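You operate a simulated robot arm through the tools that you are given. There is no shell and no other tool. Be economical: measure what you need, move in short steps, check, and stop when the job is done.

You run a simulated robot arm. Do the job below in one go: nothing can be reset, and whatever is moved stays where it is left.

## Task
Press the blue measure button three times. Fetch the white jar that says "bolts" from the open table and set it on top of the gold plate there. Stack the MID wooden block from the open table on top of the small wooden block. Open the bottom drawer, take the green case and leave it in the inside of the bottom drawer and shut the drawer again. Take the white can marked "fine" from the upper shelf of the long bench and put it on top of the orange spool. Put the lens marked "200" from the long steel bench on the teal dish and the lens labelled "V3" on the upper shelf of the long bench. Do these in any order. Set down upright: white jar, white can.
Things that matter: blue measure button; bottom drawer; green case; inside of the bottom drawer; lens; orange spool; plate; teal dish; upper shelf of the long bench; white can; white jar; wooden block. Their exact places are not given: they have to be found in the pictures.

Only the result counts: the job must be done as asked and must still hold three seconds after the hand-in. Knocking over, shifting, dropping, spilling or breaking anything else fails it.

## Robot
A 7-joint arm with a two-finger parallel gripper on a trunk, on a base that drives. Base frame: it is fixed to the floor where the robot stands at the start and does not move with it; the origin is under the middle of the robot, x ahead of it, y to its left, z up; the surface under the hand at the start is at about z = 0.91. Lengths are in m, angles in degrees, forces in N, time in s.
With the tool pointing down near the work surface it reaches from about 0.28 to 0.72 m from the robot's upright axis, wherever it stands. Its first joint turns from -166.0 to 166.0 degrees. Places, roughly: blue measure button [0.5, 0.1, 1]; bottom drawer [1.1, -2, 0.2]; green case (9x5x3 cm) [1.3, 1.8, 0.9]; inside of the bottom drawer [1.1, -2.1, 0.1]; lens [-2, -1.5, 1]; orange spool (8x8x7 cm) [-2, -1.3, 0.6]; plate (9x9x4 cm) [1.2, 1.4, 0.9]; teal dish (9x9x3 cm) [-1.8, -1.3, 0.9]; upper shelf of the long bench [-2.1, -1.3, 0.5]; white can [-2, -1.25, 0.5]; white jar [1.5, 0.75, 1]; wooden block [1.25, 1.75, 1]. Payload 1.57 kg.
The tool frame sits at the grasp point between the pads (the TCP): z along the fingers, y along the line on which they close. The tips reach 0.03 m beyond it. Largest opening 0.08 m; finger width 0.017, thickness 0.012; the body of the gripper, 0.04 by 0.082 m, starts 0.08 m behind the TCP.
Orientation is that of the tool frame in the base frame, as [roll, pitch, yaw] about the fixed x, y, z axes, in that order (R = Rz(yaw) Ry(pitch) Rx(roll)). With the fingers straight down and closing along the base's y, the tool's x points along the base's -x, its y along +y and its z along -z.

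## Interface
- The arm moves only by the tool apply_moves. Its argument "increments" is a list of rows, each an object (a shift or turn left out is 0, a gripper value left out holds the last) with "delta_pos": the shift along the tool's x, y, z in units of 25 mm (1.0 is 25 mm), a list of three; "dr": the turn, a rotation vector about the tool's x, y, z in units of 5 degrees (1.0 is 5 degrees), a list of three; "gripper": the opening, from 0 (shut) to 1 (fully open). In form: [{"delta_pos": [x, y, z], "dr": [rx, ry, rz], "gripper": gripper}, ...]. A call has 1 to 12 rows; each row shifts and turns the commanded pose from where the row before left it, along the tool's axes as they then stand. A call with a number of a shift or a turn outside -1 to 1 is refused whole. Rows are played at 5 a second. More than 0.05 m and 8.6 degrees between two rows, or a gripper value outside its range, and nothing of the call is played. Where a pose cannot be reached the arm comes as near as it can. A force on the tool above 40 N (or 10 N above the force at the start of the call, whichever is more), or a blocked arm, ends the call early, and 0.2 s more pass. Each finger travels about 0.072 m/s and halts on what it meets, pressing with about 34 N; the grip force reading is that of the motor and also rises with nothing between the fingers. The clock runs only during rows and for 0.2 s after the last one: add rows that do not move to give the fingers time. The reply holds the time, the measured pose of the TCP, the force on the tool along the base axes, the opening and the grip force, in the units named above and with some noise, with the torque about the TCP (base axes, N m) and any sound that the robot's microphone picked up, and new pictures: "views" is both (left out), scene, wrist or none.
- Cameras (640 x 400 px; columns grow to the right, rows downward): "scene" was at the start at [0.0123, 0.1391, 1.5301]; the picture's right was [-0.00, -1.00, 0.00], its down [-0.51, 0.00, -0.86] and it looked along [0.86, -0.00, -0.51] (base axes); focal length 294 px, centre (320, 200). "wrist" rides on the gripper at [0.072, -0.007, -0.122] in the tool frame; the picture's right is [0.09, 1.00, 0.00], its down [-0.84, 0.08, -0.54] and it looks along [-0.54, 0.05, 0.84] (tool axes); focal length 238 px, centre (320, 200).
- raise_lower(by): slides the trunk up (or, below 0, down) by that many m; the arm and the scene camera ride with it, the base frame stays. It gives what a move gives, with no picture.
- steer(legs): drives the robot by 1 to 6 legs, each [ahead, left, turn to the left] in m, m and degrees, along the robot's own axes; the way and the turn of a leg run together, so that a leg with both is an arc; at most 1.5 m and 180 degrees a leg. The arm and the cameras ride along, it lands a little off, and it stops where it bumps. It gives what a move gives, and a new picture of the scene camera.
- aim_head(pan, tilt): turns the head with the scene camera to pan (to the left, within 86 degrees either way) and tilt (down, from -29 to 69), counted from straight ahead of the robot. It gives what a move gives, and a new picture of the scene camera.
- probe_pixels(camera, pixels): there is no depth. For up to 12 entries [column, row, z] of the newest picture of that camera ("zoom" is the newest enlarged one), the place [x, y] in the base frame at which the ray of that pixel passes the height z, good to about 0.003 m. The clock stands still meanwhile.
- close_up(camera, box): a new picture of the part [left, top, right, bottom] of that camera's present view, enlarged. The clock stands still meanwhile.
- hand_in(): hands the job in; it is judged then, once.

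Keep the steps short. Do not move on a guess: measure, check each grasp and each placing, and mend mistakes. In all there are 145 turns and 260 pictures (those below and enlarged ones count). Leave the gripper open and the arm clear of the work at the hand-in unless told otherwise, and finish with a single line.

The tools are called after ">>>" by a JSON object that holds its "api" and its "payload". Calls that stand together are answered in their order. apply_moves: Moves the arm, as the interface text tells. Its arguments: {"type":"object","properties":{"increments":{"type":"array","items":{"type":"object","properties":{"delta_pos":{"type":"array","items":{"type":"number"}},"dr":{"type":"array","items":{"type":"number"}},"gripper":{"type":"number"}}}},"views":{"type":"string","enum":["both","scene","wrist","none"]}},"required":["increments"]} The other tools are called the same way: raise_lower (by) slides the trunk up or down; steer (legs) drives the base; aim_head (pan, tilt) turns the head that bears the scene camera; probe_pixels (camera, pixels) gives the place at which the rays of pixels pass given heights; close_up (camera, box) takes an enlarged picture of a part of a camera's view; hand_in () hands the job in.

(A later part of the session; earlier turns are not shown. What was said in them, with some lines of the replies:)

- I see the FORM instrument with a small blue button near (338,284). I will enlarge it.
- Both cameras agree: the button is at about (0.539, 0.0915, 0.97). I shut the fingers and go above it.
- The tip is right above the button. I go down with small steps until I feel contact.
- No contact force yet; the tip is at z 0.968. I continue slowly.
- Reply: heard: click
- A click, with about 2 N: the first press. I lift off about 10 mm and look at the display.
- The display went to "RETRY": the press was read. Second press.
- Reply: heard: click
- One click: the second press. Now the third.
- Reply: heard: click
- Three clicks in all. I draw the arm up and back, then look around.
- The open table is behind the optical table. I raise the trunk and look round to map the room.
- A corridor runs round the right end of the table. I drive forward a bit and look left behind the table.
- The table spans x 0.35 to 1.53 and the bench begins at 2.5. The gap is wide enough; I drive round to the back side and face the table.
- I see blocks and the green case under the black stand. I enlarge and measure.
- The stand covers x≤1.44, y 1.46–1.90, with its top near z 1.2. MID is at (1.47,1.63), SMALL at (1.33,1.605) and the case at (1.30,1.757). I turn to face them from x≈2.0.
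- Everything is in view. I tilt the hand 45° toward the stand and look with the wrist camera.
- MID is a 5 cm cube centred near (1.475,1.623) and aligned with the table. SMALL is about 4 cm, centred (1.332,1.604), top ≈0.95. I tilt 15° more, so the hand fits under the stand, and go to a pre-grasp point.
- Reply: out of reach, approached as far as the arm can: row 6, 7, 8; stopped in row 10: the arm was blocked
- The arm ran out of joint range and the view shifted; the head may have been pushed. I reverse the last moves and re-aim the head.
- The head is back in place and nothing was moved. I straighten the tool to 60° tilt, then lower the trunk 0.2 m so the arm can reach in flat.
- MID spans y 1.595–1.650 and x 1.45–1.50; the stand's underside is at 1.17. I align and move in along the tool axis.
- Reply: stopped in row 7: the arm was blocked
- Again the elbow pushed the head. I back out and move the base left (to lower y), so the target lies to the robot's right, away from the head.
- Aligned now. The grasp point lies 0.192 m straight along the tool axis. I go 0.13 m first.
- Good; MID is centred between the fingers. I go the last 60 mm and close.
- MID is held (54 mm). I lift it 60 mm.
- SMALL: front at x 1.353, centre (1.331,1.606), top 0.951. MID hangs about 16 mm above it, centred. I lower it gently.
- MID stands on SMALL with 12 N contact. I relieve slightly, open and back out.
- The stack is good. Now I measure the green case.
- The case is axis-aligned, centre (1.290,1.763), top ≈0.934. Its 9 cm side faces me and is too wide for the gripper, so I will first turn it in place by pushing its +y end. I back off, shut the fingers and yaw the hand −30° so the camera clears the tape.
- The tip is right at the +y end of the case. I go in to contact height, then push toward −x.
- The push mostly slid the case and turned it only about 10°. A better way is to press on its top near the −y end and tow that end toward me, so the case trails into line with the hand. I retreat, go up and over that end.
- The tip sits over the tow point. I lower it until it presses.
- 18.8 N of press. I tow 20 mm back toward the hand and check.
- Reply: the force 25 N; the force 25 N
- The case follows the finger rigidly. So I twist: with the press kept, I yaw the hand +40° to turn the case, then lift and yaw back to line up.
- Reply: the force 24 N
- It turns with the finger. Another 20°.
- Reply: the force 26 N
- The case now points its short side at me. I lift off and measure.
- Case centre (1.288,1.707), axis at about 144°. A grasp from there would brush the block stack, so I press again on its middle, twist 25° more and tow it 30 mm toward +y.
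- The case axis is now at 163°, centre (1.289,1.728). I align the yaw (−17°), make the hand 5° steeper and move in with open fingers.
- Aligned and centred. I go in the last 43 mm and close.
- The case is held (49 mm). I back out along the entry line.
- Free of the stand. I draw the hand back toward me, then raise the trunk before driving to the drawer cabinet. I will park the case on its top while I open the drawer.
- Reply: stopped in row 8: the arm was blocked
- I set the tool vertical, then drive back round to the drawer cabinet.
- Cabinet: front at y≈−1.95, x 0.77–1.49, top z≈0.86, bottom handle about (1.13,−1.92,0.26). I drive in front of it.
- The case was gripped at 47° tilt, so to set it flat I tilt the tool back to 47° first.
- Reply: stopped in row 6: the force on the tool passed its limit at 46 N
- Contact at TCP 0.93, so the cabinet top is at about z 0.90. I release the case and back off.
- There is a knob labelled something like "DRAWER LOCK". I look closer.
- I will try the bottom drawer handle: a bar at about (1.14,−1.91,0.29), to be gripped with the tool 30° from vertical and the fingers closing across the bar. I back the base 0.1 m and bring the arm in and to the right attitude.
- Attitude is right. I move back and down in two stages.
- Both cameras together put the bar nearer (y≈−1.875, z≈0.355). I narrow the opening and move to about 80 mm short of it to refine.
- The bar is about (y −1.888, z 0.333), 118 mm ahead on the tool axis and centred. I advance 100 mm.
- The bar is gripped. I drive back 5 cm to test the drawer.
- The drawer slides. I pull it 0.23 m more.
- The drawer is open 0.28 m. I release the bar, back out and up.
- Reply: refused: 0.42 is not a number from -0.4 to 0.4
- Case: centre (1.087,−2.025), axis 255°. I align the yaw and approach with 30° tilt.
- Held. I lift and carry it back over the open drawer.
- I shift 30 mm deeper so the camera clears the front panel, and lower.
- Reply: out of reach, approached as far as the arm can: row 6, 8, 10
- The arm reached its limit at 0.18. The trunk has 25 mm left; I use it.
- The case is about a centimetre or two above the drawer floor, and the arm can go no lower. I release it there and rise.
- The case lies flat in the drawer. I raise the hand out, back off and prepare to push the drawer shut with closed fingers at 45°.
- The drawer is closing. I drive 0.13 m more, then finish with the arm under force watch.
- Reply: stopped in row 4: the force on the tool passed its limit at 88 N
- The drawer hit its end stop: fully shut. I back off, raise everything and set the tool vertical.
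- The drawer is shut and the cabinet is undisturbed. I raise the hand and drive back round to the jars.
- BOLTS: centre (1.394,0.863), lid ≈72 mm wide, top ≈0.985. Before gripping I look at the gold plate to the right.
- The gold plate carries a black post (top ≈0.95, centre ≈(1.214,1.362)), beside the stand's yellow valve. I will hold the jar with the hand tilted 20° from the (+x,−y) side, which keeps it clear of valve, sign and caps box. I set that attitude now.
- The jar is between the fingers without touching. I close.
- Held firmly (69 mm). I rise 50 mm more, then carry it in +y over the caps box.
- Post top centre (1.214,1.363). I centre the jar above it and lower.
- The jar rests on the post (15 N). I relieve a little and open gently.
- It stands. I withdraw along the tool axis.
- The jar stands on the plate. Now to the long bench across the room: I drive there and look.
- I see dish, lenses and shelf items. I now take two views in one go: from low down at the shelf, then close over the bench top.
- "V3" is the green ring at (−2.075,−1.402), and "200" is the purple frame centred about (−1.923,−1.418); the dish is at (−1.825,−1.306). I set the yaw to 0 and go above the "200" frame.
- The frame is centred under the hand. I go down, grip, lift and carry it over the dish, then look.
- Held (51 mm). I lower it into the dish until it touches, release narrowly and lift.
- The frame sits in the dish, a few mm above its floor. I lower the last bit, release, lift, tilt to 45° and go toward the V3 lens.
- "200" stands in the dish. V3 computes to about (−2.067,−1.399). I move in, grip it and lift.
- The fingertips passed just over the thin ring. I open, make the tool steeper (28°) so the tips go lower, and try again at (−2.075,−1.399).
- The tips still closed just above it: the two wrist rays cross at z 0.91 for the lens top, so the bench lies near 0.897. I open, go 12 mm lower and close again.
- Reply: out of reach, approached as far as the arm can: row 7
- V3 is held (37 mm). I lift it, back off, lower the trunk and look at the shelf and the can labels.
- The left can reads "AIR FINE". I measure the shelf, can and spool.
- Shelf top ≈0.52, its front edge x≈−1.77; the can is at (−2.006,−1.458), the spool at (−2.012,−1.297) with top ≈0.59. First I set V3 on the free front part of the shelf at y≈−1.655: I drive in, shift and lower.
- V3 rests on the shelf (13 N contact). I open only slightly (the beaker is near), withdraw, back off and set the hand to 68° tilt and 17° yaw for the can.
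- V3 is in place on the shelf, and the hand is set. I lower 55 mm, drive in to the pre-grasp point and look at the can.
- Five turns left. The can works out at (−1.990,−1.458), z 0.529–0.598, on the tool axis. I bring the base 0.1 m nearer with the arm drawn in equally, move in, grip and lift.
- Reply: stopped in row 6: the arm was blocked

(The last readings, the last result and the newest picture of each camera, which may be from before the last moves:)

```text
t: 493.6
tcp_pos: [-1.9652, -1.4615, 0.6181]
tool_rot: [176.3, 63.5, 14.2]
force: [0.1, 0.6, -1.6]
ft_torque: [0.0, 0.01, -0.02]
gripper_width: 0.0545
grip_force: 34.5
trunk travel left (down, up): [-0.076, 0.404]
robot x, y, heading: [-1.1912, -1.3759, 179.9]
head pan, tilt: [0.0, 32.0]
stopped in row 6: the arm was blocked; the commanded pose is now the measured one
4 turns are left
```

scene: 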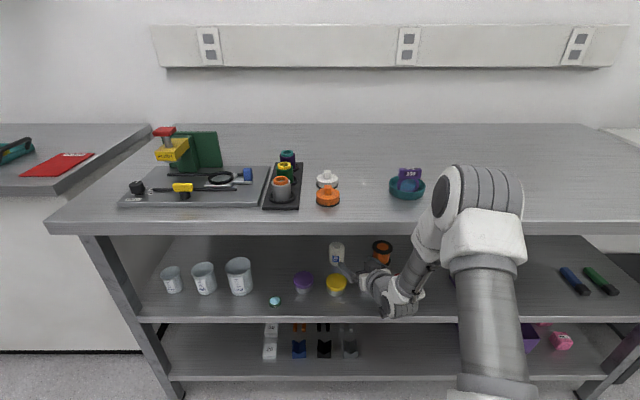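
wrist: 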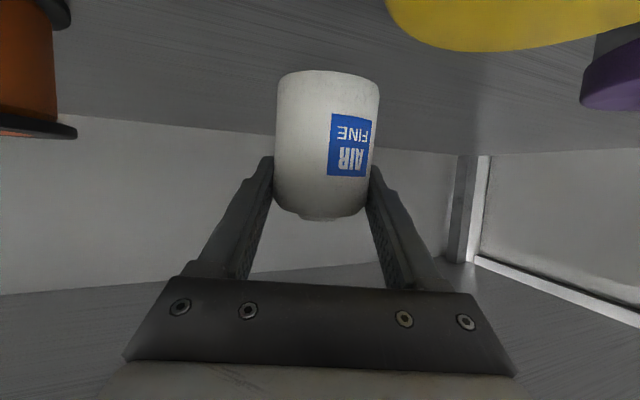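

The can is held, but the arm's wrist housing met the bench underside (zT ≈0.62). A flatter hand lowers that housing, so I flatten to about 85° while rising. The can then leans 17°, far below its tipping angle. Then I carry it sideways over the spool and look.

>>> {"api": "apply_moves", "payload": {"increments": [{"delta_pos": [0.22, 0, 0.1]}, {"delta_pos": [-0.143, 0, -0.071], "dr": [0.075, -1, -0.15]}, {"delta_pos": [-0.447, 0, -0.176], "dr": [0.075, -1, -0.15]}, {"delta_pos": [-0.614, 0, -0.182], "dr": [0, -1, 0]}, {"delta_pos": [-0.706, 0, -0.144], "dr": [0, -1, 0]}, {"delta_pos": [-0.477, 0, -0.054], "dr": [0, -0.3, 0]}, {}], "views": "none"}}

>>> {"api": "apply_moves", "payload": {"increments": [{"delta_pos": [0.015, -0.8375, -0.18]}, {"delta_pos": [0.015, -0.8375, -0.18]}, {"delta_pos": [0.015, -0.8375, -0.18]}, {"delta_pos": [0.015, -0.8375, -0.18]}, {"delta_pos": [0.015, -0.8375, -0.18]}, {"delta_pos": [0.015, -0.8375, -0.18]}, {"delta_pos": [0.015, -0.8375, -0.18]}, {"delta_pos": [0.015, -0.8375, -0.18]}, {}], "views": "both"}}

>>> {"api": "close_up", "payload": {"camera": "scene", "box": [310, 210, 450, 310]}}

```text
t: 495.2
tcp_pos: [-1.9657, -1.4605, 0.6734]
tool_rot: [-177.7, 85.4, 19.6]
force: [0.1, 0.7, -1.5]
ft_torque: [-0.02, -0.01, 0.02]
gripper_width: 0.0549
grip_force: 34.4
trunk travel left (down, up): [-0.076, 0.404]
robot x, y, heading: [-1.1914, -1.3777, 180.1]
head pan, tilt: [0.0, 32.0]
```

```text
t: 497.2
tcp_pos: [-1.9817, -1.2906, 0.6722]
tool_rot: [-177.6, 85.4, 19.7]
force: [-0.4, -0.2, -1.1]
ft_torque: [-0.02, 0.01, 0.0]
gripper_width: 0.0546
grip_force: 34.1
trunk travel left (down, up): [-0.076, 0.404]
robot x, y, heading: [-1.1913, -1.38, 179.7]
head pan, tilt: [0.0, 32.0]
```

scene: 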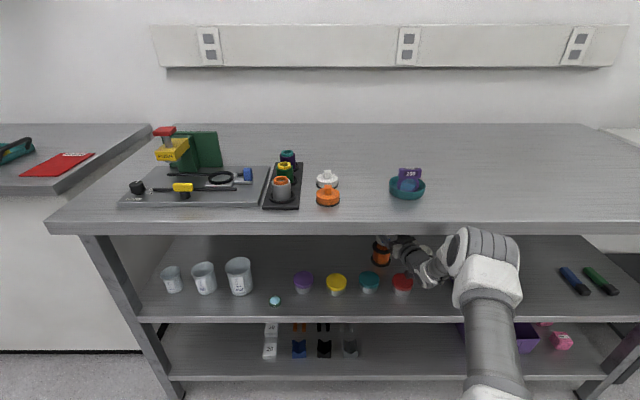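
wrist: 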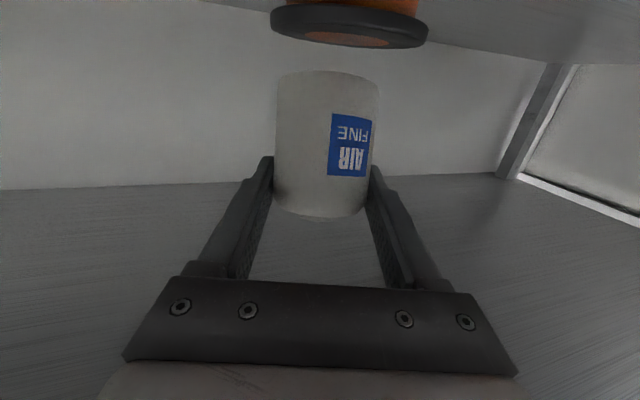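

```text
4.00 times, centred on (380, 260) of scene
3 turns are left
```

zoom: 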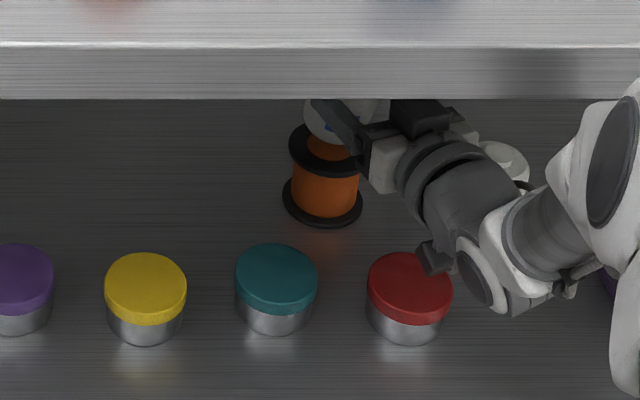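

The spool centre is (−1.998,−1.303) from the wrist view; the can hangs over it about 10 mm up. I shift 7 mm, straighten 5°, lower gently, release slowly and withdraw level.

>>> {"api": "apply_moves", "payload": {"increments": [{"delta_pos": [0, 0.27, 0.08]}, {"delta_pos": [0.16, 0, 0.013], "dr": [0, 1, 0]}, {"delta_pos": [0.099, 0, 0.017]}, {"delta_pos": [0.099, 0, 0.017]}, {"delta_pos": [0.099, 0, 0.017]}, {"delta_pos": [0.04, 0, 0.007]}, {}], "views": "wrist"}}

>>> {"api": "apply_moves", "payload": {"increments": [{"gripper": 0.7}, {"gripper": 0.72}, {"gripper": 0.75}, {"gripper": 0.8}, {"gripper": 0.9}, {"gripper": 1}, {}, {}, {}], "views": "wrist"}}

>>> {"api": "apply_moves", "payload": {"increments": [{"delta_pos": [0.08, 0, -0.49]}, {"delta_pos": [0.174, 0, -0.985]}, {"delta_pos": [0.174, 0, -0.985]}, {"delta_pos": [0.174, 0, -0.985]}, {"delta_pos": [0.174, 0, -0.985]}, {"delta_pos": [0.174, 0, -0.985]}, {"delta_pos": [0.174, 0, -0.985]}, {"delta_pos": [0.174, 0, -0.985]}], "views": "wrist"}}

>>> {"api": "steer", "payload": {"legs": [[-0.3, 0, 0]]}}

>>> {"api": "close_up", "payload": {"camera": "scene", "box": [260, 170, 480, 300]}}

```text
t: 498.8
tcp_pos: [-1.9806, -1.298, 0.6616]
tool_rot: [-178.8, 80.4, 18.4]
force: [-0.7, -0.8, -0.8]
ft_torque: [-0.04, 0.01, 0.0]
gripper_width: 0.0549
grip_force: 34.2
trunk travel left (down, up): [-0.076, 0.404]
robot x, y, heading: [-1.1877, -1.378, 180.0]
head pan, tilt: [0.0, 32.0]
```

wrist: 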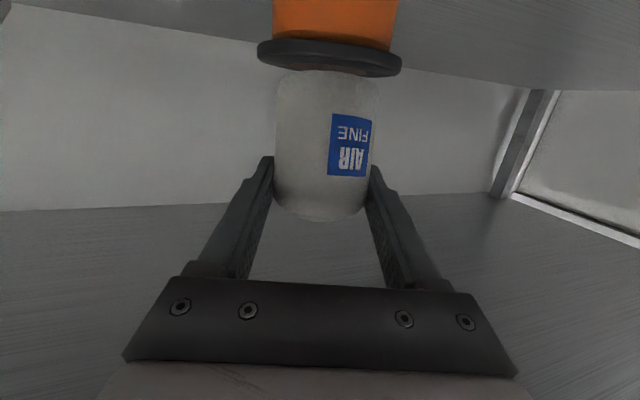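

```text
t: 500.8
tcp_pos: [-1.9805, -1.2989, 0.6615]
tool_rot: [-178.9, 80.4, 18.4]
force: [-0.1, 0.2, 0.1]
ft_torque: [0.0, 0.01, 0.01]
gripper_width: 0.0797
grip_force: 0.0
trunk travel left (down, up): [-0.076, 0.404]
robot x, y, heading: [-1.1914, -1.3782, 180.1]
head pan, tilt: [0.0, 32.0]
```

wrist: 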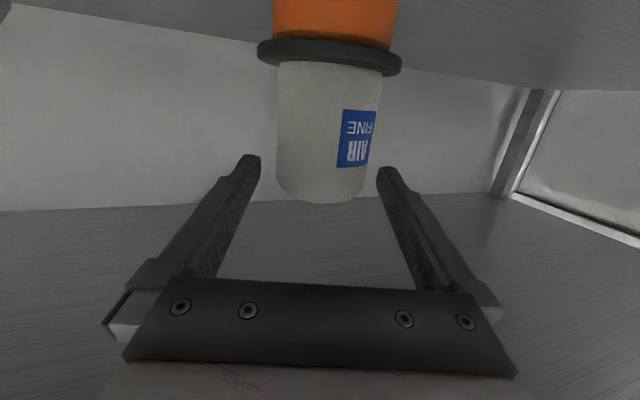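

```text
t: 502.6
tcp_pos: [-1.8024, -1.2429, 0.6606]
tool_rot: [-178.9, 80.5, 18.5]
force: [0.3, 0.6, 0.1]
ft_torque: [-0.01, 0.0, 0.02]
gripper_width: 0.0803
grip_force: 0.1
trunk travel left (down, up): [-0.076, 0.404]
robot x, y, heading: [-1.1935, -1.3762, 180.0]
head pan, tilt: [0.0, 32.0]
```

wrist: 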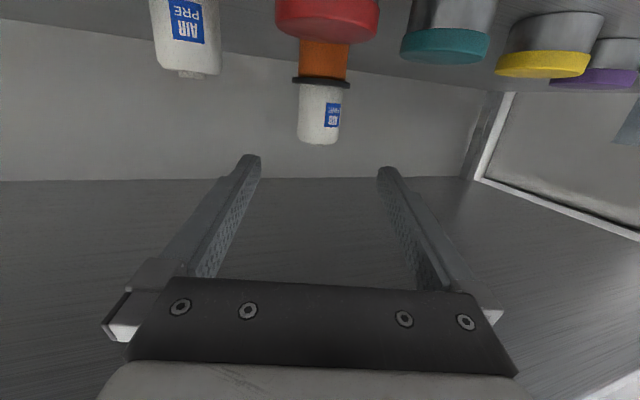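

```text
t: 505.2
tcp_pos: [-1.5053, -1.2435, 0.6599]
tool_rot: [-178.7, 80.4, 18.5]
force: [0.1, -0.3, -0.2]
ft_torque: [0.0, 0.0, 0.0]
gripper_width: 0.0799
grip_force: 0.1
trunk travel left (down, up): [-0.076, 0.404]
robot x, y, heading: [-0.8974, -1.3792, 180.0]
head pan, tilt: [0.0, 32.0]
```

scene: 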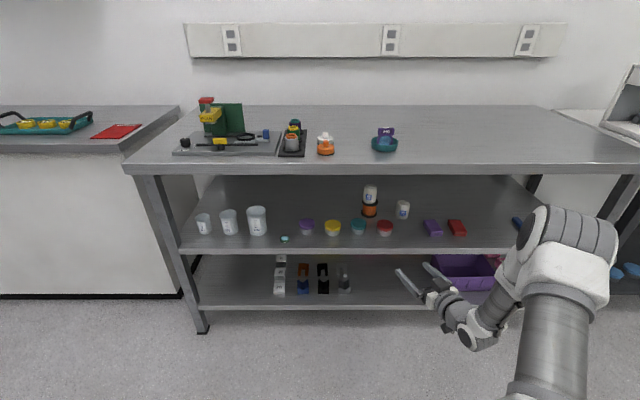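

```text
2.91 times, centred on (370, 235) of scene
2 turns are left
```

zoom: 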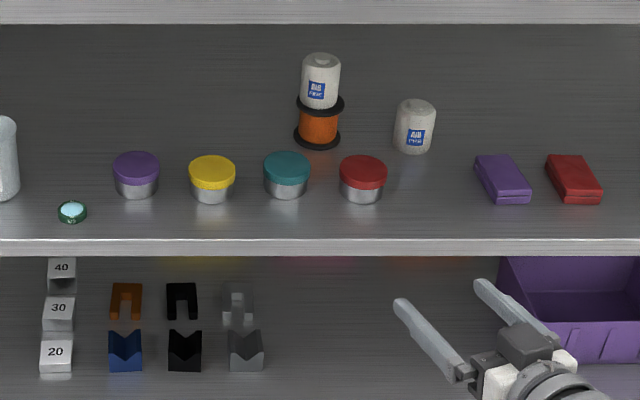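

The FINE can stands upright on the spool, V3 is on the shelf, "200" is in the dish, and the gripper is open and clear. I hand in.

>>> {"api": "hand_in", "payload": {}}

```text
The job is handed in.
```

All tasks are done and handed in; the bolts jar stands on the black post fixed to the gold plate, and the green case was let go about 1–2 cm above the drawer floor and lay flat.
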